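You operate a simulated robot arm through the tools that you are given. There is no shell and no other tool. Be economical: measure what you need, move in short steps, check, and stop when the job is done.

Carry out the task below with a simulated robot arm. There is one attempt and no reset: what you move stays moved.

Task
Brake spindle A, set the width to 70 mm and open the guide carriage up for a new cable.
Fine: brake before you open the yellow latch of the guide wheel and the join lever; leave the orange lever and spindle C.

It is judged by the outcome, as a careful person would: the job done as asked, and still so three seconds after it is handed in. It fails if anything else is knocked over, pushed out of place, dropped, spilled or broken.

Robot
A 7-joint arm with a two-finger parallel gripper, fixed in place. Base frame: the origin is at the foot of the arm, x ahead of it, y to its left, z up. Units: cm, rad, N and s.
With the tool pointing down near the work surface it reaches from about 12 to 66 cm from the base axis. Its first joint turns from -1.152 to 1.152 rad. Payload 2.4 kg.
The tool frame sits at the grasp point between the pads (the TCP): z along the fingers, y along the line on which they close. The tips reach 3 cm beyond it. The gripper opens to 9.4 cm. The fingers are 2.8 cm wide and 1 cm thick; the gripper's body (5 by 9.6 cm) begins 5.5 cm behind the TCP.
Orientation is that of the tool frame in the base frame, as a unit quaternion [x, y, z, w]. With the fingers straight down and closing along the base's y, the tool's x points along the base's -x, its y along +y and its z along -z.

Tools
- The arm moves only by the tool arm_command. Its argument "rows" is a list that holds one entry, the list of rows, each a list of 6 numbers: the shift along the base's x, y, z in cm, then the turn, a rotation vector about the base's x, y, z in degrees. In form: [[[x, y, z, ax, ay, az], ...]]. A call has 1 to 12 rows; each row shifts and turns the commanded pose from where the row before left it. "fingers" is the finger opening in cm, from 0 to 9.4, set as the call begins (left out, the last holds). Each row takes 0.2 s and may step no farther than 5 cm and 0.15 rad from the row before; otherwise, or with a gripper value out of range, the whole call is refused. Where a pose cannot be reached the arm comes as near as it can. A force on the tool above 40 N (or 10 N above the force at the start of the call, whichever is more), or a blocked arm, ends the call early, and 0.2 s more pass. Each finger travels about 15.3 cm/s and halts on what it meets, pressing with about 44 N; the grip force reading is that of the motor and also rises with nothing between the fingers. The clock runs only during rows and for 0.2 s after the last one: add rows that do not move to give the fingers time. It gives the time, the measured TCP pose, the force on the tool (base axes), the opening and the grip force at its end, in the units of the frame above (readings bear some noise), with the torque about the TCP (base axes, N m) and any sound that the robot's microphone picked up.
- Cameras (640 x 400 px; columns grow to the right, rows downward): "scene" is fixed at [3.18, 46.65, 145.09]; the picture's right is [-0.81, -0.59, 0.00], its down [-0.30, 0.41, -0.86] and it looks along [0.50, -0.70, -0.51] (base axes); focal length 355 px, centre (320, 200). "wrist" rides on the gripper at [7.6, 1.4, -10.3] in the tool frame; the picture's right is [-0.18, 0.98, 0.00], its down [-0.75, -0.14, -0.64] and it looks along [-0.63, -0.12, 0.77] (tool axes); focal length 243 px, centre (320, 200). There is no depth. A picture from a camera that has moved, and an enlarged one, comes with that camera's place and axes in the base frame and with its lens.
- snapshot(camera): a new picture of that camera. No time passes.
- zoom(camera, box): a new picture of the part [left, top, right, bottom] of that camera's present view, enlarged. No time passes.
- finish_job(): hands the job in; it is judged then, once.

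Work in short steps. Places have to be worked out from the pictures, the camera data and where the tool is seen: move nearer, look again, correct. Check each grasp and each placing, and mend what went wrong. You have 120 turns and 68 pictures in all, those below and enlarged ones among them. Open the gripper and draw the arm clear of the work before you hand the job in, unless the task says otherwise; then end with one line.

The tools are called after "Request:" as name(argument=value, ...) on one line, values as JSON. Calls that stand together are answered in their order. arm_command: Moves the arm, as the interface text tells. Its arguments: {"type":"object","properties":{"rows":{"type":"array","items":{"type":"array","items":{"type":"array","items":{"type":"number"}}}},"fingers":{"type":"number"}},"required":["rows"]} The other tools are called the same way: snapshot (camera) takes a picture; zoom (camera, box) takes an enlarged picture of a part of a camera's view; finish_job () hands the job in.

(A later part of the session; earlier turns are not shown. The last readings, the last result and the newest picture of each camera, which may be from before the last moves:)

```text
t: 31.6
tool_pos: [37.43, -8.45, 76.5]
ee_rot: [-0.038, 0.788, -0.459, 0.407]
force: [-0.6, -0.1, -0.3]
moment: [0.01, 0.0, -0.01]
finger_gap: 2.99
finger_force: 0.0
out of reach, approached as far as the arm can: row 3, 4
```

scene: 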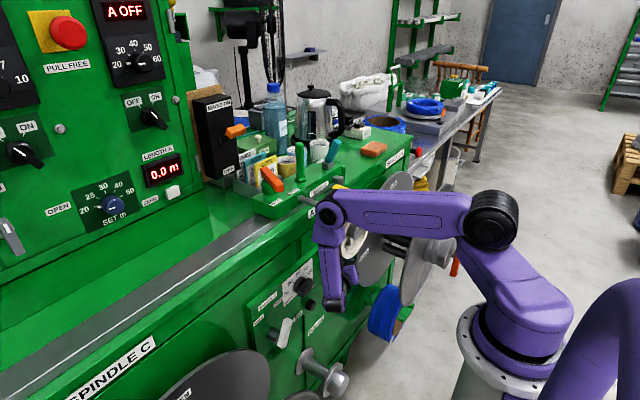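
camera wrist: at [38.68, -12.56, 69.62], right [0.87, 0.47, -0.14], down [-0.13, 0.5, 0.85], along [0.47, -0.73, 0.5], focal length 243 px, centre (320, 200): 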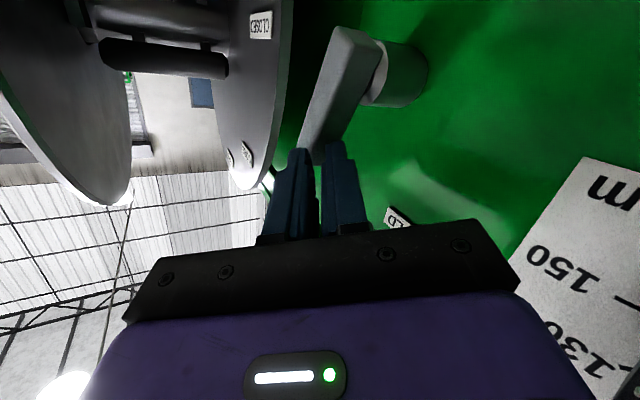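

Continue rolling the same way in free space.

Request:
arm_command(rows=[[[-0.7, 0, 0, -5.4, 5.5, 2.0], [-0.7, 0, 0, -5.4, 5.5, 2.0], [-0.7, 0, 0, -5.4, 5.5, 2.0], [-0.7, 0, 0, -5.4, 5.5, 2.0], [-0.7, 0, 0, -5.4, 5.5, 2.0], [-0.7, 0, 0, -5.4, 5.5, 2.0], [-0.7, 0, 0, -5.4, 5.5, 2.0], [-0.7, 0, 0, -5.4, 5.5, 2.0], [0, 0, 0, -5.4, 5.5, 2.0], [0, 0, 0, -5.4, 5.5, 2.0]]])

```text
t: 33.8
tool_pos: [31.69, -8.46, 76.5]
ee_rot: [0.536, -0.581, 0.613, -0.021]
force: [0.5, 0.6, 0.8]
moment: [0.0, -0.01, 0.02]
finger_gap: 3.0
finger_force: 0.0
```

No limit met in this direction. Continue the roll, then yaw toward +x.

Request:
arm_command(rows=[[[0, 0, 0, -5.4, 5.5, 2.0], [0, 0, 0, -5.4, 5.5, 2.0], [0, 0, 0, -5.4, 5.5, 2.0], [0, 0, 0, -5.4, 5.5, 2.0], [0, 0, 0, -5.4, 5.5, 2.0], [0, 0, 0, -5.4, 5.5, 2.0], [0, -1, 0, 0, 0, 7], [0, -1, 0, 0, 0, 7], [0, -1, 0, 0, 0, 7]]])

Request:
snapshot(camera="scene")

Request:
snapshot(camera="wrist")

```text
t: 35.8
tool_pos: [31.59, -11.54, 76.46]
ee_rot: [0.771, -0.177, 0.6, 0.12]
force: [-0.7, 0.0, 1.1]
moment: [0.02, 0.0, 0.0]
finger_gap: 3.0
finger_force: 0.0
```

```text
25 pictures are left
```

scene: 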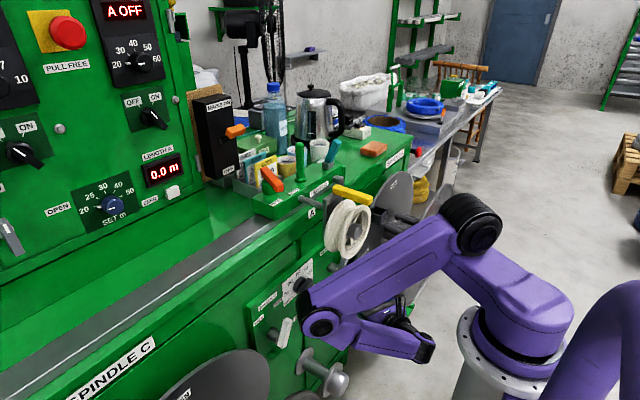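

```text
24 pictures are left
camera wrist: at [23.6, -9.91, 86.37], right [-0.45, -0.87, -0.21], down [-0.67, 0.48, -0.56], along [0.59, -0.11, -0.8], focal length 243 px, centre (320, 200)
```

wrist: 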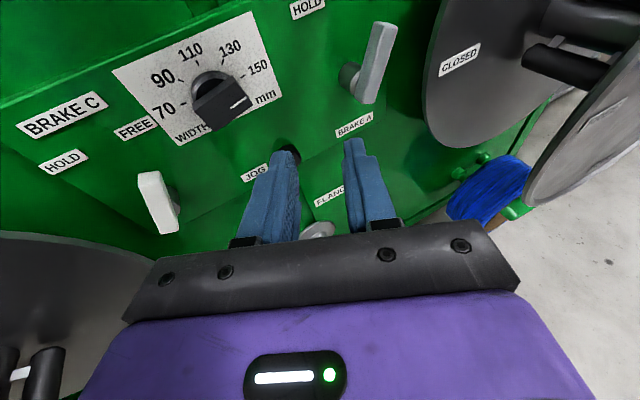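

The hand is now nicely oriented with an upright camera view. The guide wheel looks a few pixels shifted; I compare it with the first zoom.

Request:
zoom(camera="scene", box=[230, 120, 430, 245])

```text
3.20 times, centred on (330, 182) of scene
camera zoom: at [3.18, 46.65, 145.09], right [-0.81, -0.59, 0.0], down [-0.3, 0.41, -0.86], along [0.5, -0.7, -0.51], focal length 1136 px, centre (288, 256)
```

zoom: 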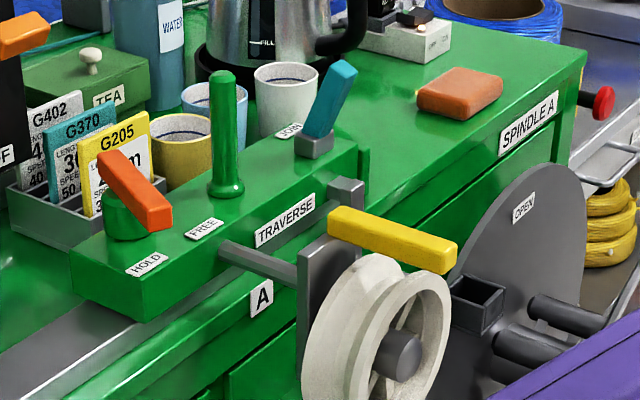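

The whole carriage was nudged about 1.5 cm inward (+x) on its rod by my forearm; I'll pull it back later. First the brake: move to a pre-approach point in front of lever A with the fingers at 3.6 cm.

Request:
arm_command(rows=[[[2, -2.7, 0, 0, 0, 0], [2, -2.7, 0, 0, 0, 0], [2, -2.7, 0, 0, 0, 0], [1.8, -2.7, 0, 0, 0, 0]]], fingers=3.8)

Request:
snapshot(camera="wrist")

```text
t: 37.0
tool_pos: [40.98, -16.9, 76.48]
ee_rot: [0.782, -0.12, 0.606, 0.076]
force: [0.1, 0.6, -0.8]
moment: [0.02, 0.03, 0.02]
finger_gap: 3.79
finger_force: 0.2
stopped in row 4: the arm was blocked; the commanded pose is now the measured one
```

```text
22 pictures are left
camera wrist: at [32.84, -16.44, 86.44], right [-0.32, -0.93, -0.2], down [-0.74, 0.38, -0.56], along [0.6, -0.03, -0.8], focal length 243 px, centre (320, 200)
```

wrist: 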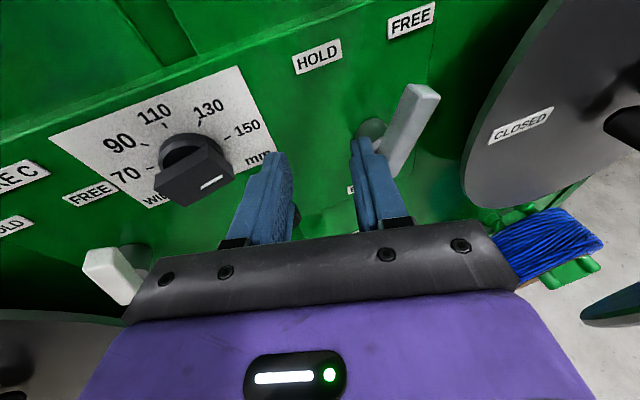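

Blocked short of the target; check what the arm meets.

Request:
snapshot(camera="scene")

```text
21 pictures are left
```

scene: 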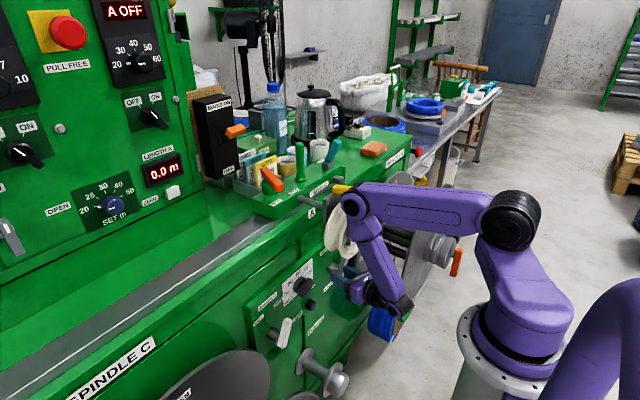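

The elbow is right by the latch. I lower the wrist and pitch the hand slightly upward, which draws the elbow down and back.

Request:
arm_command(rows=[[[-1.5, 1, -1, 0, 0, 0], [0, 0, -1, -1.9, -6.7, 0], [0, 0, -1, -1.9, -6.7, 0], [0, 0, -0.5, -1.9, -6.7, 0]]])

Request:
arm_command(rows=[[[0, -1, 0, 0, 0, -6], [0, -2, 0, 0, 0, -6], [0, -2, 0, 0, 0, 0]]])

Request:
snapshot(camera="scene")

```text
t: 38.0
tool_pos: [41.74, -15.16, 71.97]
ee_rot: [0.661, -0.106, 0.737, 0.096]
force: [0.2, -0.3, -0.2]
moment: [0.0, 0.03, 0.0]
finger_gap: 3.78
finger_force: 0.0
out of reach, approached as far as the arm can: row 3, 4
```

```text
t: 38.8
tool_pos: [41.71, -19.97, 71.93]
ee_rot: [0.645, -0.174, 0.724, 0.172]
force: [0.0, 1.3, -0.4]
moment: [-0.01, 0.03, -0.05]
finger_gap: 3.8
finger_force: 0.0
```

```text
20 pictures are left
```

scene: 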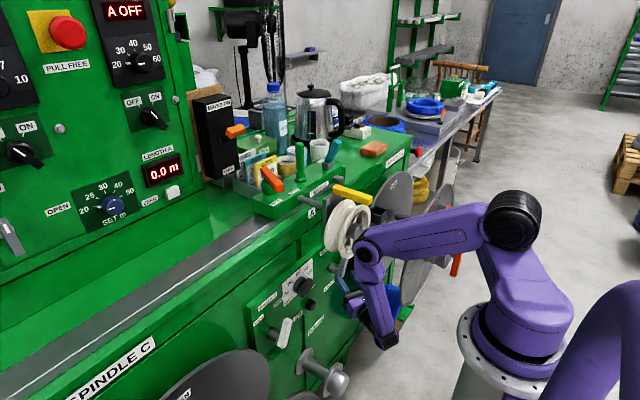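

Elbow is well clear now. Raise 2.2 and shift -y 2.6 to line up in front of the bar, then look.

Request:
arm_command(rows=[[[0, -1.3, 1.1, 0, 0, 0], [0, -1.3, 1.1, 0, 0, 0], [0, 0, 0, 0, 0, 0]]])

Request:
snapshot(camera="wrist")

```text
t: 39.6
tool_pos: [41.8, -22.77, 74.1]
ee_rot: [0.645, -0.173, 0.724, 0.171]
force: [0.8, -0.3, 0.8]
moment: [0.06, -0.03, -0.05]
finger_gap: 3.8
finger_force: 0.2
```

```text
19 pictures are left
camera wrist: at [31.25, -19.11, 80.6], right [-0.44, -0.87, -0.21], down [-0.41, 0.41, -0.81], along [0.8, -0.27, -0.54], focal length 243 px, centre (320, 200)
```

wrist: 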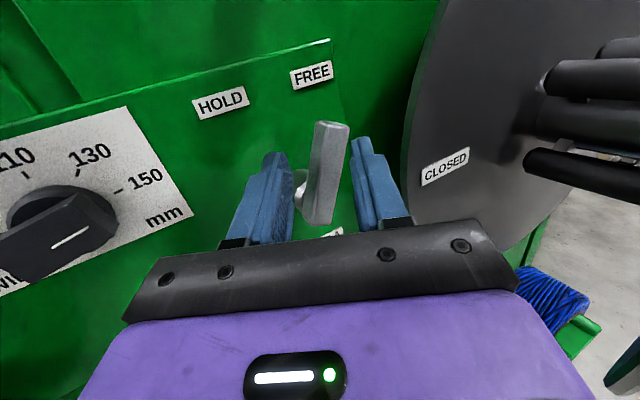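

The lever stands neatly between the fingers. Advance 2.4 cm along the tool axis.

Request:
arm_command(rows=[[[1.1, -0.5, 0.1, 0, 0, 0], [1.1, -0.5, 0.1, 0, 0, 0], [0, 0, 0, 0, 0, 0]]])

Request:
arm_command(rows=[[[0, 0, 0, 0, 0, 0], [0, 0, 0, 0, 0, 0], [0, 0, 0, 0, 0, 0]]], fingers=1)

```text
t: 40.4
tool_pos: [43.77, -23.65, 74.31]
ee_rot: [0.646, -0.174, 0.723, 0.172]
force: [-8.2, 1.4, -1.8]
moment: [0.02, 0.04, -0.25]
finger_gap: 4.0
finger_force: 1.0
```

```text
t: 40.9
tool_pos: [43.2, -23.79, 74.28]
ee_rot: [0.645, -0.172, 0.724, 0.175]
force: [-43.7, 28.5, 24.2]
moment: [0.15, -0.4, -0.19]
finger_gap: 1.79
finger_force: 44.8
stopped in row 2: the force on the tool passed its limit at 41 N (the readings are from after the stop); the commanded pose is now the measured one
```

Clamped squarely (gap 1.8). Rather than twist the grip, I loosen to 3.4 and push the bar toward HOLD with the outer finger.

Request:
arm_command(rows=[[[0, 0, 0, 0, 0, 0], [0, 0.9, 0.1, 0, 0, 0], [0, 0.9, 0.1, 0, 0, 0], [0, 0.9, 0, 0, 0, 0], [0, 0.9, -0.1, 0, 0, 0], [0, 0.8, -0.1, 0, 0, 0]]], fingers=3.2)

Request:
snapshot(camera="wrist")

```text
t: 42.3
tool_pos: [43.39, -19.68, 74.27]
ee_rot: [0.645, -0.176, 0.722, 0.177]
force: [-0.8, -0.1, -0.5]
moment: [0.0, -0.02, 0.04]
finger_gap: 3.2
finger_force: 0.0
```

```text
18 pictures are left
camera wrist: at [32.91, -15.83, 80.78], right [-0.45, -0.87, -0.21], down [-0.41, 0.41, -0.81], along [0.79, -0.28, -0.54], focal length 243 px, centre (320, 200)
```

wrist: 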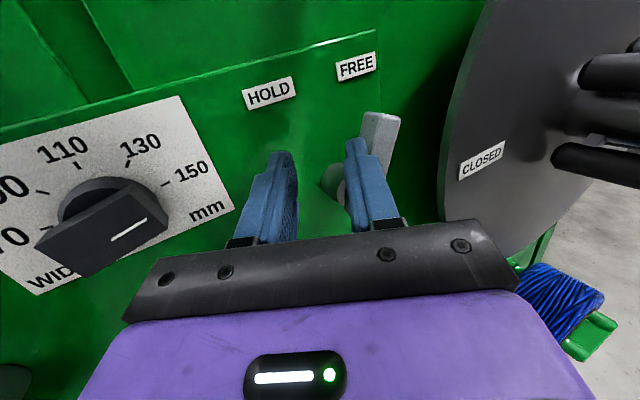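

The finger slid off the front of the bar: not deep enough. I back off, turn the hand 8° more frontal, open to 4.6, and realign for a deeper approach.

Request:
arm_command(rows=[[[-2.2, 0, 0, 0, 0, 0], [0, -1.2, 0, 0, 0, 4.5], [-0.1, -1.3, -0.2, 0, 0, 4.5], [0, -1.2, -0.2, 0, 0, 0], [0, 0, 0, 0, 0, 0]]], fingers=4.6)

Request:
snapshot(camera="wrist")

```text
t: 43.5
tool_pos: [42.98, -20.64, 73.21]
ee_rot: [0.657, -0.127, 0.733, 0.121]
force: [0.5, -0.6, -0.2]
moment: [0.04, -0.02, -0.01]
finger_gap: 4.6
finger_force: 0.0
out of reach, approached as far as the arm can: row 2, 3, 4
```

```text
17 pictures are left
camera wrist: at [32.08, -18.55, 79.67], right [-0.32, -0.92, -0.21], down [-0.47, 0.35, -0.81], along [0.82, -0.16, -0.54], focal length 243 px, centre (320, 200)
```

wrist: 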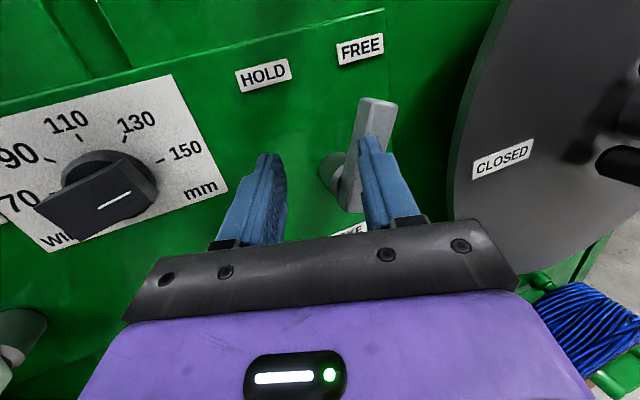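

Orientation reached, position still +y of where I want. As reach improves toward -y, I slide back-and-sideways to line up again.

Request:
arm_command(rows=[[[-1.4, -0.3, 0.3, 0, 0, 0], [0, -1.5, 0.4, 0, 0, 0], [0, -1.5, 0.3, 0, 0, 0], [0, 0, 0, 0, 0, 0]]])

Request:
snapshot(camera="wrist")

```text
t: 44.5
tool_pos: [43.21, -20.57, 73.64]
ee_rot: [0.657, -0.127, 0.733, 0.121]
force: [-0.3, -0.5, 0.2]
moment: [-0.04, 0.02, -0.01]
finger_gap: 4.62
finger_force: 0.1
out of reach, approached as far as the arm can: row 1, 2, 3
```

```text
16 pictures are left
camera wrist: at [32.34, -18.58, 80.15], right [-0.32, -0.92, -0.21], down [-0.47, 0.35, -0.81], along [0.82, -0.16, -0.54], focal length 243 px, centre (320, 200)
```

wrist: 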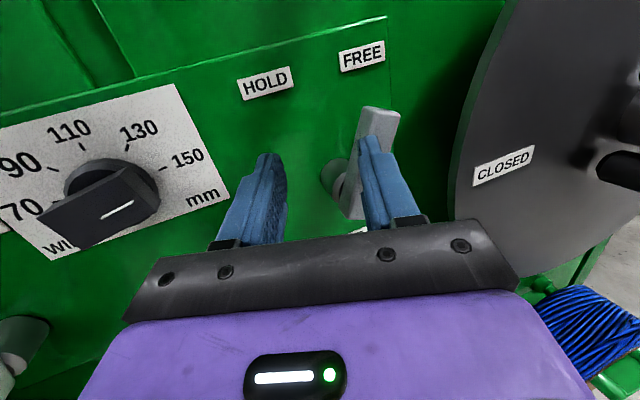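

That orientation is at a limit. I go back to the earlier azimuth (-28°) which reached well, lining up slightly more to -y, and will go 1 cm deeper.

Request:
arm_command(rows=[[[-0.5, -0.8, 0.2, 0, 0, -4.5], [-0.6, -0.8, 0, 0, 0, -4.2], [-0.5, -0.8, 0, 0, 0, 0], [0, 0, 0, 0, 0, 0]]], fingers=4.0)

```text
t: 45.5
tool_pos: [41.6, -23.19, 73.8]
ee_rot: [0.646, -0.174, 0.723, 0.174]
force: [0.4, -0.1, -0.8]
moment: [0.02, 0.03, 0.0]
finger_gap: 4.02
finger_force: 0.1
```

Exactly where I wanted. Advance 3.5 cm along the tool axis.

Request:
arm_command(rows=[[[1.0, -0.5, 0.1, 0, 0, 0], [1.0, -0.45, 0.1, 0, 0, 0], [1.0, -0.45, 0.1, 0, 0, 0], [0, 0, 0, 0, 0, 0]]])

Request:
snapshot(camera="wrist")

```text
t: 46.5
tool_pos: [44.5, -24.59, 74.07]
ee_rot: [0.645, -0.173, 0.724, 0.173]
force: [0.0, -2.2, 0.3]
moment: [0.03, 0.0, -0.07]
finger_gap: 4.08
finger_force: 0.9
```

```text
15 pictures are left
camera wrist: at [34.15, -20.87, 80.58], right [-0.45, -0.87, -0.21], down [-0.41, 0.41, -0.81], along [0.79, -0.28, -0.54], focal length 243 px, centre (320, 200)
```

wrist: 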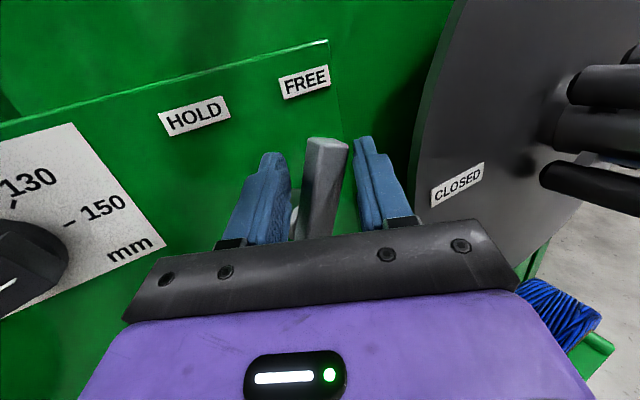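

The bar is now deep between the fingers. Narrow to 3 cm and push toward +y.

Request:
arm_command(rows=[[[0, 0.6, 0, 0, 0, 0], [0.1, 0.8, 0.1, 0, 0, 0], [0.1, 0.8, 0, 0, 0, 0], [0.1, 0.8, 0, 0, 0, 0], [0.1, 0.8, 0, 0, 0, 0], [0.1, 0.8, 0, 0, 0, 0]]], fingers=2.8)

```text
t: 47.6
tool_pos: [44.64, -22.22, 74.43]
ee_rot: [0.643, -0.18, 0.72, 0.189]
force: [4.2, -8.1, 4.3]
moment: [-0.49, 1.76, -0.13]
finger_gap: 3.15
finger_force: 45.3
stopped in row 5: the force on the tool passed its limit at 55 N (the readings are from after the stop); the commanded pose is now the measured one
```

It moved 2.4 cm with considerable force. Check by another push.

Request:
arm_command(rows=[[[0, 0.7, 0, 0, 0, 0], [0.1, 0.7, 0, 0, 0, 0], [0, 0.7, 0, 0, 0, 0], [0, 0.7, 0, 0, 0, 0]]], fingers=2.2)

Request:
snapshot(camera="wrist")

```text
t: 48.2
tool_pos: [44.34, -21.52, 74.4]
ee_rot: [0.639, -0.185, 0.72, 0.199]
force: [0.4, -2.7, 6.5]
moment: [-0.33, 1.6, -0.26]
finger_gap: 3.33
finger_force: 44.6
stopped in row 3: the force on the tool passed its limit at 41 N (the readings are from after the stop); the commanded pose is now the measured one
```

```text
14 pictures are left
camera wrist: at [34.03, -17.16, 80.81], right [-0.5, -0.85, -0.19], down [-0.39, 0.42, -0.82], along [0.78, -0.33, -0.54], focal length 243 px, centre (320, 200)
```

wrist: 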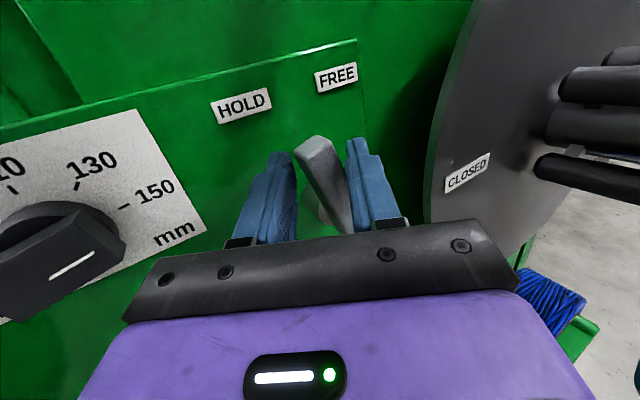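

The lever has swung over toward HOLD. I open a bit so pinching doesn't hold it back and push further to its stop.

Request:
arm_command(rows=[[[0, 0, 0, 0, 0, 0], [0.2, 0.8, 0, 0, 0, 0], [0.1, 0.8, 0, 0, 0, 0], [0, 0.8, 0, 0, 0, 0], [0, 0.6, 0, 0, 0, 0]]], fingers=4.4)

Request:
snapshot(camera="wrist")

```text
t: 49.4
tool_pos: [44.22, -19.23, 74.33]
ee_rot: [0.639, -0.191, 0.716, 0.205]
force: [-13.2, -4.8, 0.0]
moment: [-0.01, 0.16, -0.57]
finger_gap: 4.99
finger_force: 4.9
```

```text
13 pictures are left
camera wrist: at [34.03, -14.71, 80.78], right [-0.51, -0.84, -0.19], down [-0.39, 0.43, -0.82], along [0.77, -0.34, -0.54], focal length 243 px, centre (320, 200)
```

wrist: 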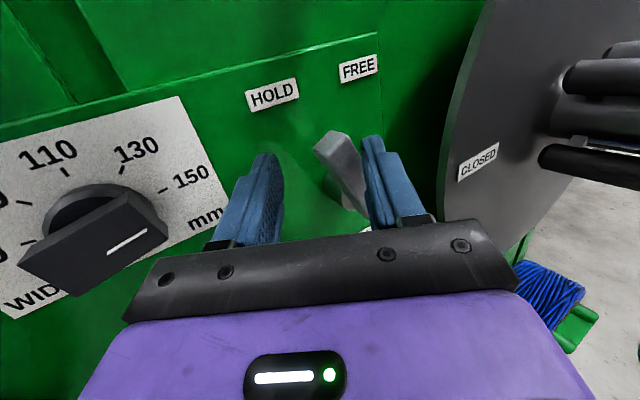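

Lever tip now at y≈-20.9, about +26° — mirror image of its starting angle — so Brake A is on HOLD. I withdraw and turn toward the width dial at about (47.3,-8.8,75), pointing at 150 now.

Request:
arm_command(rows=[[[0, -0.5, 0, 0, 0, 0], [-1.7, 0.2, 0, 0, 0, 0], [-1.7, 0.3, 0, 0, 0, 0], [-1, 2, 0, 0, 0, 0], [0, 3, 0, 0, 0, 5], [0, 3, 0, 0, 0, 5], [0, 1, 0, 0, 0, 5]]], fingers=4.5)

```text
t: 51.0
tool_pos: [40.36, -9.41, 74.34]
ee_rot: [0.657, -0.1, 0.74, 0.101]
force: [0.2, 0.2, -0.1]
moment: [0.04, 0.02, -0.02]
finger_gap: 4.48
finger_force: 0.1
```

All good. Continue yawing to face the panel squarely and level the hand.

Request:
arm_command(rows=[[[0, 0, 0, 0, 0, 8], [0, 0.2, 0.2, 0, 0, 8], [0, 0.2, 0.3, 0, 6.7, 0]]])

```text
t: 51.8
tool_pos: [43.04, -6.5, 73.03]
ee_rot: [0.708, -0.008, 0.706, -0.002]
force: [-0.5, 0.3, 0.4]
moment: [0.0, 0.02, -0.02]
finger_gap: 4.49
finger_force: 0.1
out of reach, approached as far as the arm can: row 1, 2
```

The hand now points straight at the panel. Roll +90° so the fingers close vertically across the horizontal dial handle, and centre on it.

Request:
arm_command(rows=[[[-0.3, -0.2, 0.2, 8.2, 0, 0], [-0.3, -0.2, 0.2, 8.2, 0, 0], [0, -0.2, 0.2, 8.2, 0, 0], [0, -0.2, 0.2, 8.2, 0, 0], [0, -0.2, 0.2, 8.2, 0, 0], [0, -0.2, 0.2, 8.2, 0, 0], [0, -0.2, 0.2, 8.2, 0, 0], [0, -0.2, 0.2, 8.2, 0, 0], [0, -0.2, 0.2, 8.2, 0, 0], [0, -0.2, 0.2, 8.2, 0, 0], [0, -0.2, 0, 8, 0, 0]]])

Request:
snapshot(camera="wrist")

```text
t: 54.2
tool_pos: [42.23, -7.78, 74.92]
ee_rot: [-0.498, 0.507, -0.493, 0.502]
force: [-0.6, -0.1, 0.0]
moment: [0.0, 0.02, -0.01]
finger_gap: 4.5
finger_force: 0.0
out of reach, approached as far as the arm can: row 8, 10
```

```text
12 pictures are left
camera wrist: at [31.97, -15.48, 73.34], right [-0.01, 0.2, -0.98], down [-0.64, 0.75, 0.16], along [0.77, 0.63, 0.12], focal length 243 px, centre (320, 200)
```

wrist: 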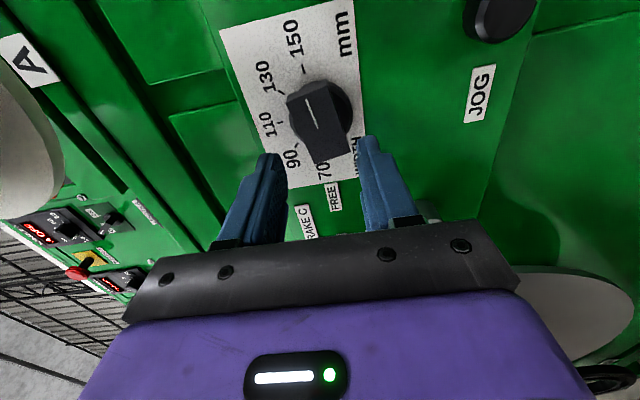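

The view shows the handle tilted ~20° up on its -y end, pointer at 150, knob centre about (47.2,-9.3,74.7). Align roll by -17°, centre, and advance around the handle.

Request:
arm_command(rows=[[[0, -0.8, -0.1, -8.5, 0, 0], [0, -0.7, -0.1, -8.5, 0, 0], [1.2, 0, 0, 0, 0, 0], [1.2, 0, 0, 0, 0, 0], [0.8, 0, 0, 0, 0, 0], [0, 0, 0, 0, 0, 0]]])

Request:
snapshot(camera="wrist")

```text
t: 55.6
tool_pos: [44.98, -6.99, 74.4]
ee_rot: [0.567, -0.429, 0.564, -0.421]
force: [0.1, -0.5, -1.2]
moment: [0.0, 0.03, -0.04]
finger_gap: 4.5
finger_force: 0.1
out of reach, approached as far as the arm can: row 1, 2, 3, 5
```

```text
11 pictures are left
camera wrist: at [34.71, -14.78, 75.28], right [-0.01, -0.1, -1.0], down [-0.64, 0.77, -0.07], along [0.77, 0.64, -0.07], focal length 243 px, centre (320, 200)
```

wrist: 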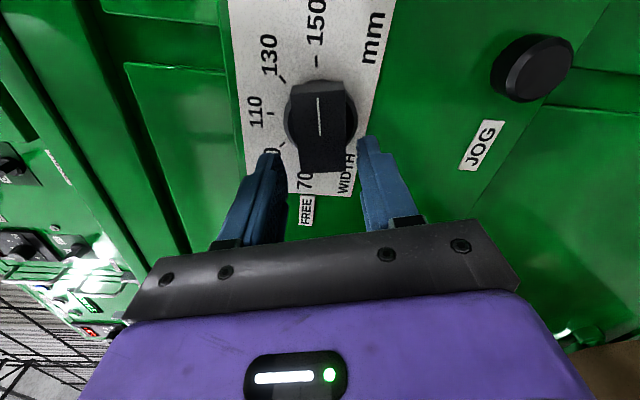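

Aligned exactly with the pointer at 150, but the hand is 2 cm short in -y. I yaw -8° to get there.

Request:
arm_command(rows=[[[0, -1, 0, 0, 0, -4.2], [0, -0.9, 0, 0, 0, -4.2], [0.5, -0.1, 0, 0, 0, 0], [0, 0, 0, 0, 0, 0]]])

```text
t: 56.6
tool_pos: [45.64, -9.01, 74.48]
ee_rot: [0.535, -0.467, 0.592, -0.381]
force: [0.6, -0.8, 0.9]
moment: [-0.01, -0.01, 0.02]
finger_gap: 4.5
finger_force: 0.2
```

In place. Close on the handle.

Request:
arm_command(rows=[[[0, 0, 0, 0, 0, 0], [0, 0, 0, 0, 0, 0], [0, 0, 0, 0, 0, 0]]], fingers=1)

```text
t: 57.4
tool_pos: [45.73, -8.97, 74.67]
ee_rot: [0.532, -0.463, 0.595, -0.384]
force: [-2.7, 6.5, 20.5]
moment: [0.07, -0.94, 0.12]
finger_gap: 2.82
finger_force: 45.0
```

Gripped. Ease z by 0.25 and turn 40° (toward 130).

Request:
arm_command(rows=[[[0, 0, 0.2, 0, 0, 0], [0, 0, 0, -8, 0, 0], [0, 0, 0, -8, 0, 0], [0, 0, 0, -8, 0, 0], [0, 0, 0, -8, 0, 0], [0, 0, 0, -8, 0, 0]]])

Request:
snapshot(camera="wrist")

```text
t: 58.8
tool_pos: [45.72, -8.7, 74.91]
ee_rot: [0.632, -0.232, 0.718, -0.179]
force: [3.9, 20.3, 22.0]
moment: [0.14, -0.06, 1.41]
finger_gap: 2.78
finger_force: 44.9
```

```text
10 pictures are left
camera wrist: at [34.31, -13.11, 79.43], right [-0.01, -0.71, -0.7], down [-0.53, 0.6, -0.6], along [0.85, 0.36, -0.38], focal length 243 px, centre (320, 200)
```

wrist: 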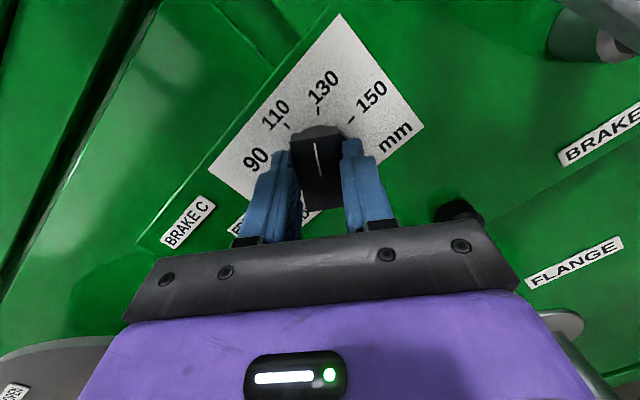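

The pointer follows, now at 130. Ease the side load and turn further 48°.

Request:
arm_command(rows=[[[0, 0.2, 0.2, 0, 0, 0], [0, 0, 0, -8, 0, 0], [0, 0, 0, -8, 0, 0], [0, 0, 0, -8, 0, 0], [0, 0, 0, -8, 0, 0], [0, 0, 0, -8, 0, 0], [0, 0, 0, -8, 0, 0]]])

```text
t: 60.4
tool_pos: [45.55, -8.2, 74.96]
ee_rot: [0.651, 0.068, 0.748, 0.109]
force: [34.3, -16.4, -1.3]
moment: [-0.05, 0.14, 0.32]
finger_gap: 2.88
finger_force: 45.4
out of reach, approached as far as the arm can: row 6, 7
```

The handle has turned ~88° (pointer near 100); the arm runs out as the hand faces too squarely. Release, yaw the hand back to about -12°, and regrip.

Request:
arm_command(rows=[[[0, 0, 0, 0, 0, 0], [-0.3, -0.2, 0, 0, 0, -6], [0, -0.3, -0.2, 0, 3, -6], [0.3, -0.2, -0.2, 0, 0, 0], [0, 0, 0, 0, 0, 0]]], fingers=4.6)

Request:
snapshot(camera="wrist")

```text
t: 61.6
tool_pos: [45.36, -8.34, 74.45]
ee_rot: [0.673, 0.011, 0.719, 0.176]
force: [0.0, 0.1, -0.1]
moment: [0.03, 0.03, 0.01]
finger_gap: 4.59
finger_force: 0.1
```

```text
9 pictures are left
camera wrist: at [34.76, -5.5, 81.22], right [-0.23, -0.97, 0.07], down [-0.56, 0.07, -0.82], along [0.79, -0.23, -0.57], focal length 243 px, centre (320, 200)
```

wrist: 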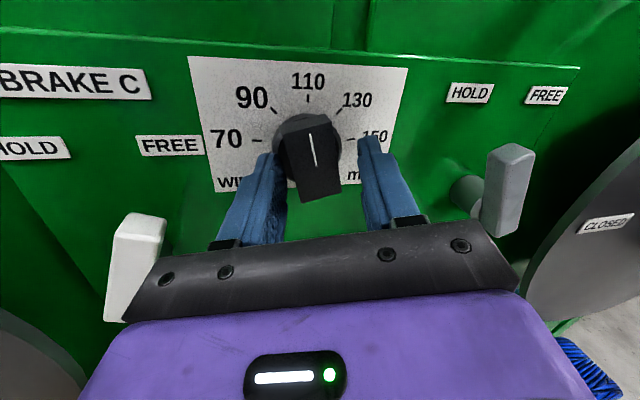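

The pointer is at 110; the scale spans 45° per 20 mm, so 70 lies another 90° left. Lever A indeed sits at HOLD. I roll +14° to sit flush on the handle, then regrip.

Request:
arm_command(rows=[[[0, 0, 0, 7, -1.5, 0.6], [0.1, 0, 0, 7, -1.5, 0.6], [0, 0, 0, 0, 0, 0]]])

Request:
arm_command(rows=[[[0, 0, 0, 0, 0, 0], [0, 0, 0, 0, 0, 0], [0, 0, 0, 0, 0, 0]]], fingers=1)

```text
t: 62.4
tool_pos: [45.52, -8.29, 74.44]
ee_rot: [0.67, -0.075, 0.734, 0.084]
force: [0.2, 0.8, -0.2]
moment: [0.0, 0.02, 0.01]
finger_gap: 4.64
finger_force: 0.3
```

```text
t: 63.2
tool_pos: [45.73, -8.16, 74.65]
ee_rot: [0.668, -0.072, 0.736, 0.08]
force: [4.1, 22.0, 11.9]
moment: [0.0, -0.72, 0.89]
finger_gap: 3.03
finger_force: 44.8
```

Gripped. Turn 48° about the tool axis, easing the side load.

Request:
arm_command(rows=[[[0, 0.2, 0.1, 0, 0, 0], [0, 0, 0, -7.8, 1.7, -0.8], [0, 0, 0, -7.8, 1.7, -0.8], [0, 0, 0, -7.8, 1.7, -0.8], [0, 0, 0, -7.8, 1.7, -0.8], [0, 0, 0, -7.8, 1.7, -0.8], [0, 0, 0, -7.8, 1.7, -0.8]]])

```text
t: 64.8
tool_pos: [45.44, -7.85, 74.33]
ee_rot: [0.641, 0.208, 0.637, 0.374]
force: [-18.7, 23.8, -13.5]
moment: [0.08, -0.21, 1.73]
finger_gap: 3.0
finger_force: 45.6
```

No reach limit met. Continue another 40°.

Request:
arm_command(rows=[[[0, 0.2, -0.1, 0, 0, 0], [0, 0, 0, -7.8, 1.7, -0.8], [0, 0, 0, -7.8, 1.7, -0.8], [0, 0, 0, -7.8, 1.7, -0.8], [0, 0, 0, -7.8, 1.7, -0.8], [0, 0, 0, -7.8, 1.7, -0.8]]])

Request:
snapshot(camera="wrist")

```text
t: 66.2
tool_pos: [45.46, -7.84, 74.36]
ee_rot: [0.53, 0.409, 0.473, 0.572]
force: [-7.0, 10.9, -23.6]
moment: [2.23, 0.66, 0.98]
finger_gap: 3.35
finger_force: 45.4
```

```text
8 pictures are left
camera wrist: at [36.97, 1.64, 74.89], right [-0.15, -0.19, 0.97], down [-0.77, -0.59, -0.23], along [0.62, -0.78, -0.06], focal length 243 px, centre (320, 200)
```

wrist: 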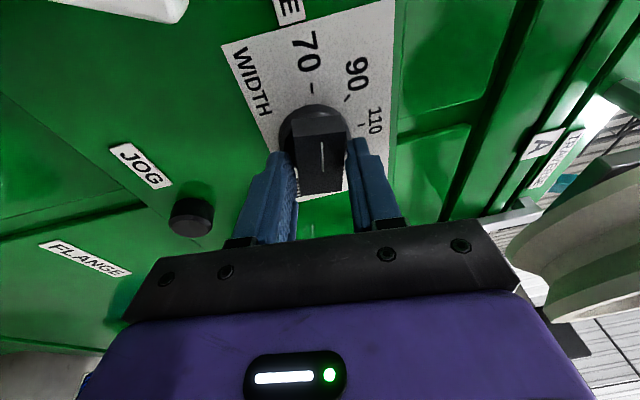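

The pointer is at the 70 tick and the torque rose as at a stop. Release and back straight off, then verify.

Request:
arm_command(rows=[[[0, 0, 0, 0, 0, 0], [0, 0, 0, 0, 0, 0], [-1.5, 0, 0, 0, 0, 0], [-1.5, 0.2, 0, 0, 0, 0], [-1.5, 0.2, 0, 0, 0, 0]]], fingers=5)

Request:
zoom(camera="wrist", box=[200, 20, 440, 220])

```text
t: 67.4
tool_pos: [40.93, -7.44, 74.5]
ee_rot: [0.527, 0.408, 0.472, 0.577]
force: [0.5, 0.4, 0.0]
moment: [0.0, -0.03, 0.03]
finger_gap: 5.02
finger_force: 0.0
```

```text
2.00 times, centred on (320, 120) of wrist
camera zoom: at [32.48, 2.13, 75.02], right [-0.15, -0.18, 0.97], down [-0.77, -0.59, -0.23], along [0.62, -0.79, -0.05], focal length 485 px, centre (320, 360)
```

zoom: 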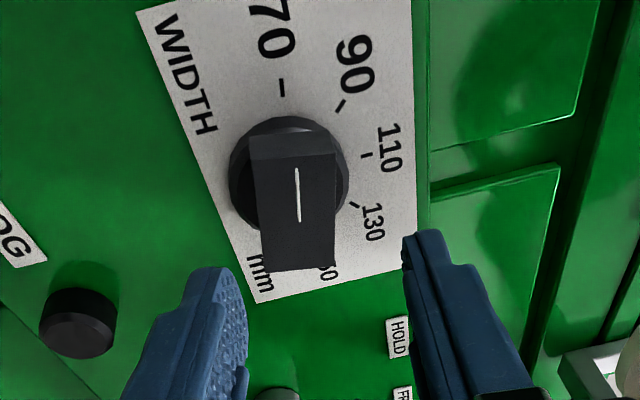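

The dial reads 70. Now I withdraw, rise in front of the wheel on the +y side and bring the hand to point down.

Request:
arm_command(rows=[[[-2, 1.2, 0, 0, 0, 0], [-2, 1.2, 0, 0, 4, 0], [-2, 1.2, 0.5, 0, 8, 0], [-1.5, 1.2, 1, 0, 8, 0], [-1, 1, 1, 0, 8, 0], [0, 1, 2, 0, 8, 0], [0, 0, 2, 0, 8, 0], [0, 0, 2, 0, 8, 0]]])

```text
t: 69.2
tool_pos: [32.52, -0.82, 82.89]
ee_rot: [0.681, 0.622, 0.191, 0.337]
force: [0.2, -0.8, -0.1]
moment: [0.0, 0.02, 0.0]
finger_gap: 5.01
finger_force: 0.1
```

Following well. Continue pitching down and rise to about z=118.

Request:
arm_command(rows=[[[-0.5, 0, 3.5, 0, 8, 0], [-0.5, 0, 3.5, 0, 8, 0], [0, 0, 4, 0, 8, 0], [0, 0, 4, 0, 8, 0], [0, 0, 4, 0, 8, 0], [0, 0, 4, 8, 0, 0], [0, 0, 4, 4, 0, 0], [0, 0, 4, 0, 0, 0], [0, 0, 4, 0, 0, 0]]])

Request:
zoom(camera="scene", box=[280, 125, 400, 225])

```text
t: 71.2
tool_pos: [30.2, 0.7, 89.9]
ee_rot: [0.713, 0.7, 0.023, 0.032]
force: [0.8, 0.7, -0.1]
moment: [-0.02, 0.0, -0.02]
finger_gap: 5.01
finger_force: 0.1
out of reach, approached as far as the arm can: row 4, 5, 6, 7, 8, 9
```

```text
4.00 times, centred on (340, 175) of scene
camera zoom: at [3.18, 46.65, 145.09], right [-0.81, -0.59, 0.0], down [-0.3, 0.41, -0.86], along [0.5, -0.7, -0.51], focal length 1420 px, centre (240, 300)
```

zoom: 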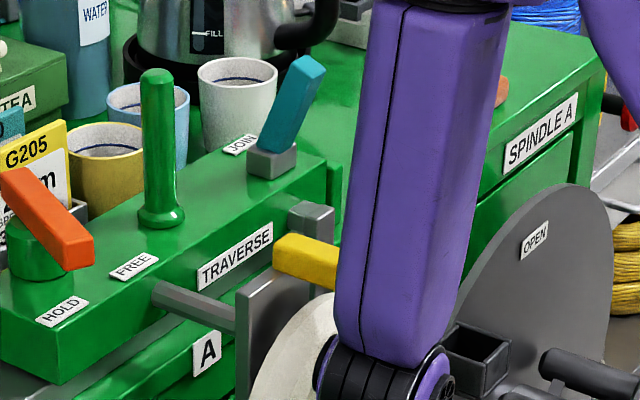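

The arm can't rise further with its wrist flipped this way. As in the way in, tilt the hand toward -y first, then rise.

Request:
arm_command(rows=[[[0, 0, 0, -8, 0, 0], [0, 0, 0, -8, 0, 0], [0, 0, 0, -8, 0, 0], [0, 0, 0, -8, 0, 0], [0, 0, 0, -8, 0, 0], [0, 0, 3, 0, 0, 0], [0, 0, 3, 0, 0, 0], [0, 0, 3, 0, 0, 0], [0, 0, 3, 0, 0, 0]]])

```text
t: 73.2
tool_pos: [29.99, 0.71, 92.7]
ee_rot: [0.659, 0.666, -0.217, 0.274]
force: [-0.5, 0.2, -0.2]
moment: [0.02, 0.0, 0.0]
finger_gap: 5.01
finger_force: 0.1
out of reach, approached as far as the arm can: row 7, 8, 9
```

Still limited, probably the last joint is wound up by the dial turning. Unwind the roll by ~96° and try again.

Request:
arm_command(rows=[[[0, 0, 0, 0.6, -5.2, -6.0], [0, 0, 0, 0.6, -5.2, -6.0], [0, 0, 0, 0.6, -5.2, -6.0], [0, 0, 0, 0.6, -5.2, -6.0], [0, 0, 0, 0.6, -5.2, -6.0], [0, 0, 0, 0.6, -5.2, -6.0], [0, 0, 0, 0.6, -5.2, -6.0], [0, 0, 0, 0.6, -5.2, -6.0], [0, 0, 0, 0.6, -5.2, -6.0], [0, 0, 0, 0.6, -5.2, -6.0], [0, 0, 2, 0, 0, 0], [0, 0, 3, 0, 0, 0]]])

```text
t: 75.8
tool_pos: [29.83, 0.79, 97.67]
ee_rot: [0.932, 0.089, 0.008, 0.351]
force: [0.5, -0.1, 0.2]
moment: [0.03, 0.03, -0.01]
finger_gap: 5.0
finger_force: 0.0
```

It rises now. Go up to ~z 113 and bring the hand vertical over the latch's outer end (about x 35.3, y -16.2).

Request:
arm_command(rows=[[[0, 0, 4, 0, 0, 0], [0, 0, 4, 0, 0, 0], [0, 0, 4, 0, 0, 0], [0, 0, 4, 0, 0, 0], [0.5, -3, 1, 8, 0, 0], [1, -3, 0, 8, 0, 0], [1, -3.5, 0, 8, 0, 0], [1, -3.5, 0, 8, 0, 0], [1, -3.5, 0, 8, 0, 0]]], fingers=5)

Request:
snapshot(camera="wrist")

```text
t: 77.8
tool_pos: [32.6, -6.2, 113.28]
ee_rot: [0.996, 0.074, 0.04, 0.019]
force: [-0.4, -0.1, 0.0]
moment: [-0.01, 0.0, 0.03]
finger_gap: 5.01
finger_force: 0.0
out of reach, approached as far as the arm can: row 8, 9
```

```text
5 pictures are left
camera wrist: at [39.41, -6.27, 124.07], right [-0.04, -1.0, 0.03], down [-0.82, 0.05, 0.57], along [-0.58, 0.0, -0.82], focal length 243 px, centre (320, 200)
```

wrist: 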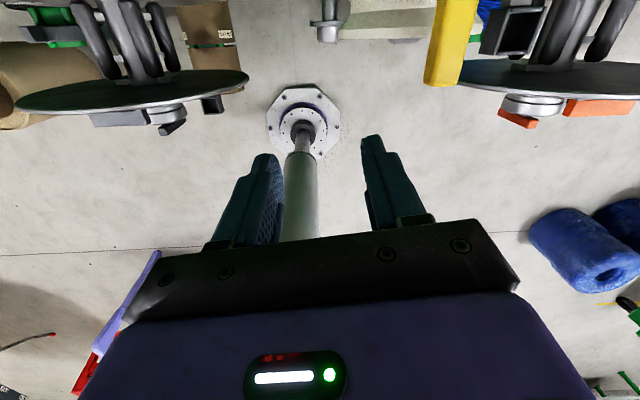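

The latch end is seen at (35.4,-16.1). The wrist is still wound, so I unwind the yaw back toward the original orientation (180° in two calls).

Request:
arm_command(rows=[[[0, 0, 0.3, 0, 0, -8.2], [0, 0, 0.3, 0, 0, -8.2], [0, 0, 0.3, 0, 0, -8.2], [0, 0, 0.3, 0, 0, -8.2], [0, 0, 0.3, 0, 0, -8.2], [0, 0, 0.3, 0, 0, -8.2], [0, 0, 0.3, 0, 0, -8.2], [0, 0, 0.3, 0, 0, -8.2], [0, 0, 0.3, 0, 0, -8.2], [0, 0, 0.3, 0, 0, -8.2], [0, 0, 0.3, 0, 0, -8.2], [0, 0, 0, 0, 0, -4]]])

Request:
arm_command(rows=[[[0, 0, 0.2, 0, 0, -8.2], [0, 0, 0.2, 0, 0, -8.2], [0, 0, 0.2, 0, 0, -8.2], [0, 0, 0.2, 0, 0, -8.2], [0, 0, 0.2, 0, 0, -8.2], [0, 0, 0.2, 0, 0, -8.2], [0, 0, 0.2, 0, 0, -8.2], [0, 0, 0, 0, 0, -8.2], [0, 0, 0, 0, 0, -8.2], [0, 0, 0, 0, 0, -4]]])

```text
t: 80.4
tool_pos: [32.5, -6.17, 116.56]
ee_rot: [0.736, -0.675, 0.019, 0.035]
force: [0.4, -0.4, 0.5]
moment: [-0.07, 0.01, -0.01]
finger_gap: 5.02
finger_force: 0.1
```

```text
t: 82.6
tool_pos: [32.56, -6.12, 117.91]
ee_rot: [-0.15, 0.988, 0.008, -0.039]
force: [-0.1, 0.5, 0.2]
moment: [-0.02, 0.0, 0.0]
finger_gap: 5.02
finger_force: 0.1
```

Nearly the original orientation. Finish the last 17° yaw and move above the latch's outer end.

Request:
arm_command(rows=[[[0.5, -2.5, -1, 0, 0, -8.4], [0.5, -2.5, -1, 0, 0, -8.4], [0.7, -2.5, -1, 0, -4.5, 0], [0.8, -2.5, -1, 0, 0, 0]]], fingers=4)

```text
t: 83.6
tool_pos: [35.24, -15.9, 113.88]
ee_rot: [-0.005, 1.0, 0.014, 0.003]
force: [-0.2, -0.3, -0.1]
moment: [0.02, 0.0, 0.0]
finger_gap: 4.0
finger_force: 0.1
```

Exactly above the latch end. Lower so the fingertips straddle the bar without touching the wheel (TCP z 105.4), and close.

Request:
arm_command(rows=[[[0.3, -0.2, -4, 0, 0, 0], [0.3, 0, -4, 0, 0, 0], [0, 0, -0.4, 0, 0, 0]]])

Request:
arm_command(rows=[[[0, 0, 0, 0, 0, 0], [0, 0, 0, 0, 0, 0], [0, 0, 0, 0, 0, 0]]], fingers=0.8)

```text
t: 84.4
tool_pos: [35.76, -16.09, 105.41]
ee_rot: [-0.005, 1.0, 0.014, 0.001]
force: [-0.2, -0.3, 0.3]
moment: [0.01, 0.0, 0.0]
finger_gap: 4.0
finger_force: 0.0
```

```text
t: 85.2
tool_pos: [35.69, -15.96, 105.32]
ee_rot: [-0.005, 1.0, 0.015, 0.001]
force: [1.6, 18.4, -2.6]
moment: [-0.43, 0.23, -0.41]
finger_gap: 2.22
finger_force: 44.6
```

Latch bar gripped (2.2 cm). Pull the carriage back -x by 1.6 cm to where it was.

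Request:
arm_command(rows=[[[0, 0.1, 0, 0, 0, 0], [-0.4, 0, 0, 0, 0, 0], [-0.4, 0, 0, 0, 0, 0], [-0.4, 0, 0, 0, 0, 0], [-0.4, 0, 0, 0, 0, 0]]])

Request:
zoom(camera="scene", box=[230, 120, 430, 245])

```text
t: 86.4
tool_pos: [34.58, -16.16, 105.58]
ee_rot: [-0.006, 1.0, 0.013, 0.008]
force: [29.9, 18.9, 5.5]
moment: [-0.5, -1.23, 0.09]
finger_gap: 2.2
finger_force: 45.2
```

```text
3.20 times, centred on (330, 182) of scene
camera zoom: at [3.26, 46.71, 145.06], right [-0.81, -0.59, 0.0], down [-0.3, 0.41, -0.86], along [0.5, -0.7, -0.51], focal length 1136 px, centre (288, 256)
```

zoom: 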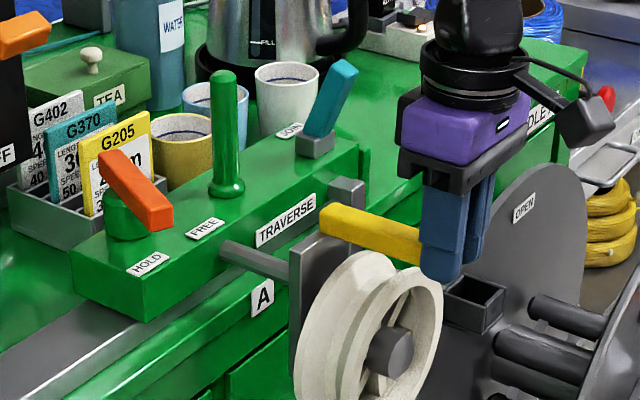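

The carriage is still ~2.5 cm in from its first place (rod looks shorter), though pulling does seem to work. Continue pulling gently.

Request:
arm_command(rows=[[[-0.4, 0, 0, 0, 0, 0], [-0.4, 0, 0, 0, 0, 0], [-0.4, 0, 0, 0, 0, 0], [-0.4, 0, 0, 0, 0, 0], [-0.4, 0, 0, 0, 0, 0], [0, 0, 0, 0, 0, 0]]])

```text
t: 87.8
tool_pos: [32.1, -16.25, 105.49]
ee_rot: [-0.006, 1.0, 0.014, 0.001]
force: [0.0, 0.7, 0.0]
moment: [0.0, 0.04, 0.0]
finger_gap: 0.78
finger_force: 0.0
```

The grip slid off the bar's end, so the carriage is stiffly held; I'll see to that afterwards. Now open the latch: re-grip its outer end.

Request:
arm_command(rows=[[[0, 0, 0, 0, 0, 0], [1.5, 0.1, 0, 0, 0, 0], [1.5, 0.1, 0, 0, 0, 0], [1.2, 0, 0, 0, 0, 0]]], fingers=4)

Request:
arm_command(rows=[[[0, 0, 0, 0, 0, 0], [0, 0, 0, 0, 0, 0], [0, 0, 0, 0, 0, 0]]], fingers=0.8)

Request:
arm_command(rows=[[[0.1, 0, 0.8, 0, 0, 0], [0.2, 0, 0.8, 0, 0, 0]]])

```text
t: 88.8
tool_pos: [36.42, -15.82, 105.44]
ee_rot: [-0.005, 1.0, 0.014, 0.002]
force: [-0.5, -0.2, 0.4]
moment: [0.02, -0.01, -0.02]
finger_gap: 3.99
finger_force: 0.0
```

```text
t: 89.6
tool_pos: [36.44, -16.0, 105.46]
ee_rot: [-0.005, 1.0, 0.012, 0.002]
force: [1.2, -7.1, -3.6]
moment: [-1.1, 0.31, -0.86]
finger_gap: 2.21
finger_force: 45.6
```

```text
t: 90.2
tool_pos: [36.33, -16.08, 107.1]
ee_rot: [-0.006, 1.0, 0.015, -0.002]
force: [-9.1, -9.3, -15.3]
moment: [-0.99, 1.39, -0.91]
finger_gap: 2.21
finger_force: 45.3
```

Still gripping at 2.21 after rising 1.7 cm with modest force, so the latch seems to be lifting. Continue along the arc.

Request:
arm_command(rows=[[[0.3, 0, 0.9, 0, 0, 0], [0.4, 0, 0.9, 0, 0, 0], [0.6, 0, 0.9, 0, 0, 0]]])

```text
t: 91.0
tool_pos: [37.95, -16.03, 109.66]
ee_rot: [-0.005, 1.0, 0.015, 0.001]
force: [-5.7, -5.9, -16.2]
moment: [-0.72, 1.36, -1.3]
finger_gap: 2.23
finger_force: 44.3
```

The latch is lifting (about 30°). Continue to past vertical.

Request:
arm_command(rows=[[[0.4, 0, 0.8, 0, 0, 0], [0.5, 0, 0.8, 0, 0, 0], [0.8, 0, 0.7, 0, 0, 0], [0.9, 0, 0.6, 0, 0, 0], [1.0, 0, 0.4, 0, 0, 0], [1.0, 0, 0.3, 0, 0, 0]]])

```text
t: 92.4
tool_pos: [42.32, -16.09, 113.47]
ee_rot: [-0.005, 1.0, 0.014, 0.0]
force: [-17.1, -5.3, 7.9]
moment: [-0.33, 1.56, -0.11]
finger_gap: 2.18
finger_force: 45.3
```

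Latch at roughly 75° and still held. Go on to 90–100°.

Request:
arm_command(rows=[[[1.0, 0, 0.1, 0, 0, 0], [1.0, 0, 0, 0, 0, 0], [0.9, 0, -0.2, 0, 0, 0], [0.9, 0, -0.4, 0, 0, 0]]])

Request:
zoom(camera="scene", box=[280, 110, 420, 235])

```text
t: 93.4
tool_pos: [46.41, -15.81, 112.78]
ee_rot: [-0.005, 1.0, 0.014, 0.003]
force: [0.0, -0.1, -0.6]
moment: [0.03, 0.01, -0.01]
finger_gap: 0.79
finger_force: 0.1
```

```text
3.20 times, centred on (350, 172) of scene
camera zoom: at [3.18, 46.65, 145.09], right [-0.81, -0.59, 0.0], down [-0.3, 0.41, -0.86], along [0.5, -0.7, -0.51], focal length 1136 px, centre (224, 288)
```

zoom: 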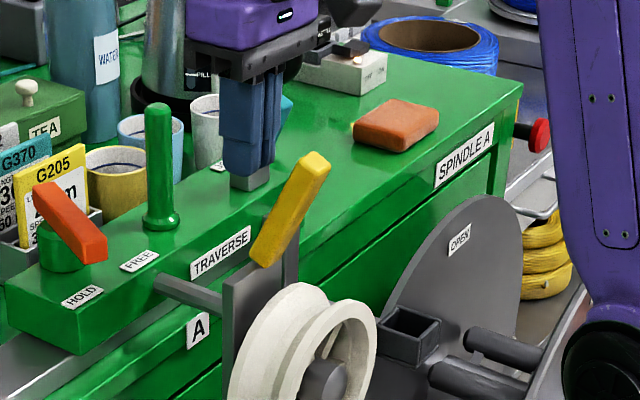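

The latch stands open at about 70°, and stays there. Next, since my fingers are behind the carriage plate now, I push the plate back toward -x from behind: descend between plate and traverse block, at y≈-14.7.

Request:
arm_command(rows=[[[1.2, 0.5, 0, 0, 0, 0], [1.0, 0.6, 0, 0, 0, 0], [0, 0, -3, 0, 0, 0], [0, 0, -3, 0, 0, 0], [0, 0, -2, 0, 0, 0], [0, 0, -1.2, 0, 0, 0]]], fingers=0)

```text
t: 94.8
tool_pos: [48.56, -14.86, 103.73]
ee_rot: [-0.005, 1.0, 0.014, 0.003]
force: [-0.1, 0.5, 0.1]
moment: [0.03, -0.01, 0.01]
finger_gap: 0.0
finger_force: 32.9
```

No contact on the way down. Push toward -x slowly until the plate is felt.

Request:
arm_command(rows=[[[0, 0, -0.7, 0, 0, 0], [-0.5, 0, 0, 0, 0, 0], [-0.5, 0, 0, 0, 0, 0], [-0.5, 0, 0, 0, 0, 0], [-0.5, 0, 0, 0, 0, 0], [-0.5, 0, 0, 0, 0, 0]]])

```text
t: 96.0
tool_pos: [47.38, -14.94, 103.43]
ee_rot: [-0.006, 1.0, 0.011, 0.017]
force: [7.0, -0.2, 2.0]
moment: [-0.02, 0.03, 0.0]
finger_gap: 0.0
finger_force: 32.9
stopped in row 6: the force on the tool passed its limit at 44 N (the readings are from after the stop); the commanded pose is now the measured one
```

Contact with the plate at TCP x≈47.4, holding at 44 N. Try a firmer, short nudge.

Request:
arm_command(rows=[[[0.8, 0, 0, 0, 0, 0], [-2.5, 0, 0, 0, 0, 0], [0, 0, 0, 0, 0, 0]]])

```text
t: 96.6
tool_pos: [47.16, -14.73, 103.88]
ee_rot: [-0.01, 0.999, 0.007, 0.033]
force: [1.3, -0.8, 1.3]
moment: [-0.01, 0.04, 0.0]
finger_gap: 0.01
finger_force: 32.3
stopped in row 3: the force on the tool passed its limit at 54 N (the readings are from after the stop); the commanded pose is now the measured one
```

It gained ~2 mm. Restore the tilt and nudge faster.

Request:
arm_command(rows=[[[1.5, 0, -0.6, 0, 3.8, 0], [0, 0, 0, 0, 0, 0], [-4.5, 0, 0, 0, 0, 0], [0, 0, 0, 0, 0, 0]]])

```text
t: 97.4
tool_pos: [46.9, -14.76, 103.62]
ee_rot: [-0.011, 1.0, 0.001, 0.023]
force: [6.9, 0.0, 2.5]
moment: [-0.06, -0.05, -0.04]
finger_gap: 0.0
finger_force: 33.5
stopped in row 3: the force on the tool passed its limit at 72 N (the readings are from after the stop); the commanded pose is now the measured one
```

72 N peak gains ~3 mm each time. Repeat a few times.

Request:
arm_command(rows=[[[2, 0, -0.5, 0, 2.6, 0], [0, 0, 0, 0, 0, 0], [-5, 0, 0, 0, 0, 0], [0, 0, 0, 0, 0, 0]]])

Request:
arm_command(rows=[[[2, 0, -0.4, 0, 2.6, 0], [0, 0, 0, 0, 0, 0], [-5, 0, 0, 0, 0, 0], [0, 0, 0, 0, 0, 0]]])

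Request:
arm_command(rows=[[[2, 0, -0.4, 0, 2.6, 0], [0, 0, 0, 0, 0, 0], [-5, 0, 0, 0, 0, 0], [0, 0, 0, 0, 0, 0]]])

```text
t: 98.2
tool_pos: [46.8, -14.77, 103.48]
ee_rot: [-0.014, 1.0, -0.004, 0.02]
force: [8.3, 0.3, 1.5]
moment: [-0.03, -0.06, -0.02]
finger_gap: 0.01
finger_force: 33.3
stopped in row 3: the force on the tool passed its limit at 76 N (the readings are from after the stop); the commanded pose is now the measured one
```

```text
t: 99.0
tool_pos: [46.66, -14.6, 103.35]
ee_rot: [-0.016, 1.0, -0.009, 0.016]
force: [6.8, -1.0, 3.6]
moment: [-0.01, 0.0, -0.05]
finger_gap: 0.0
finger_force: 32.8
stopped in row 3: the force on the tool passed its limit at 82 N (the readings are from after the stop); the commanded pose is now the measured one
```

```text
t: 99.8
tool_pos: [46.35, -14.63, 103.11]
ee_rot: [-0.019, 1.0, -0.013, 0.016]
force: [7.1, 0.1, 0.8]
moment: [0.01, 0.0, 0.0]
finger_gap: 0.0
finger_force: 33.2
stopped in row 3: the force on the tool passed its limit at 86 N (the readings are from after the stop); the commanded pose is now the measured one
```

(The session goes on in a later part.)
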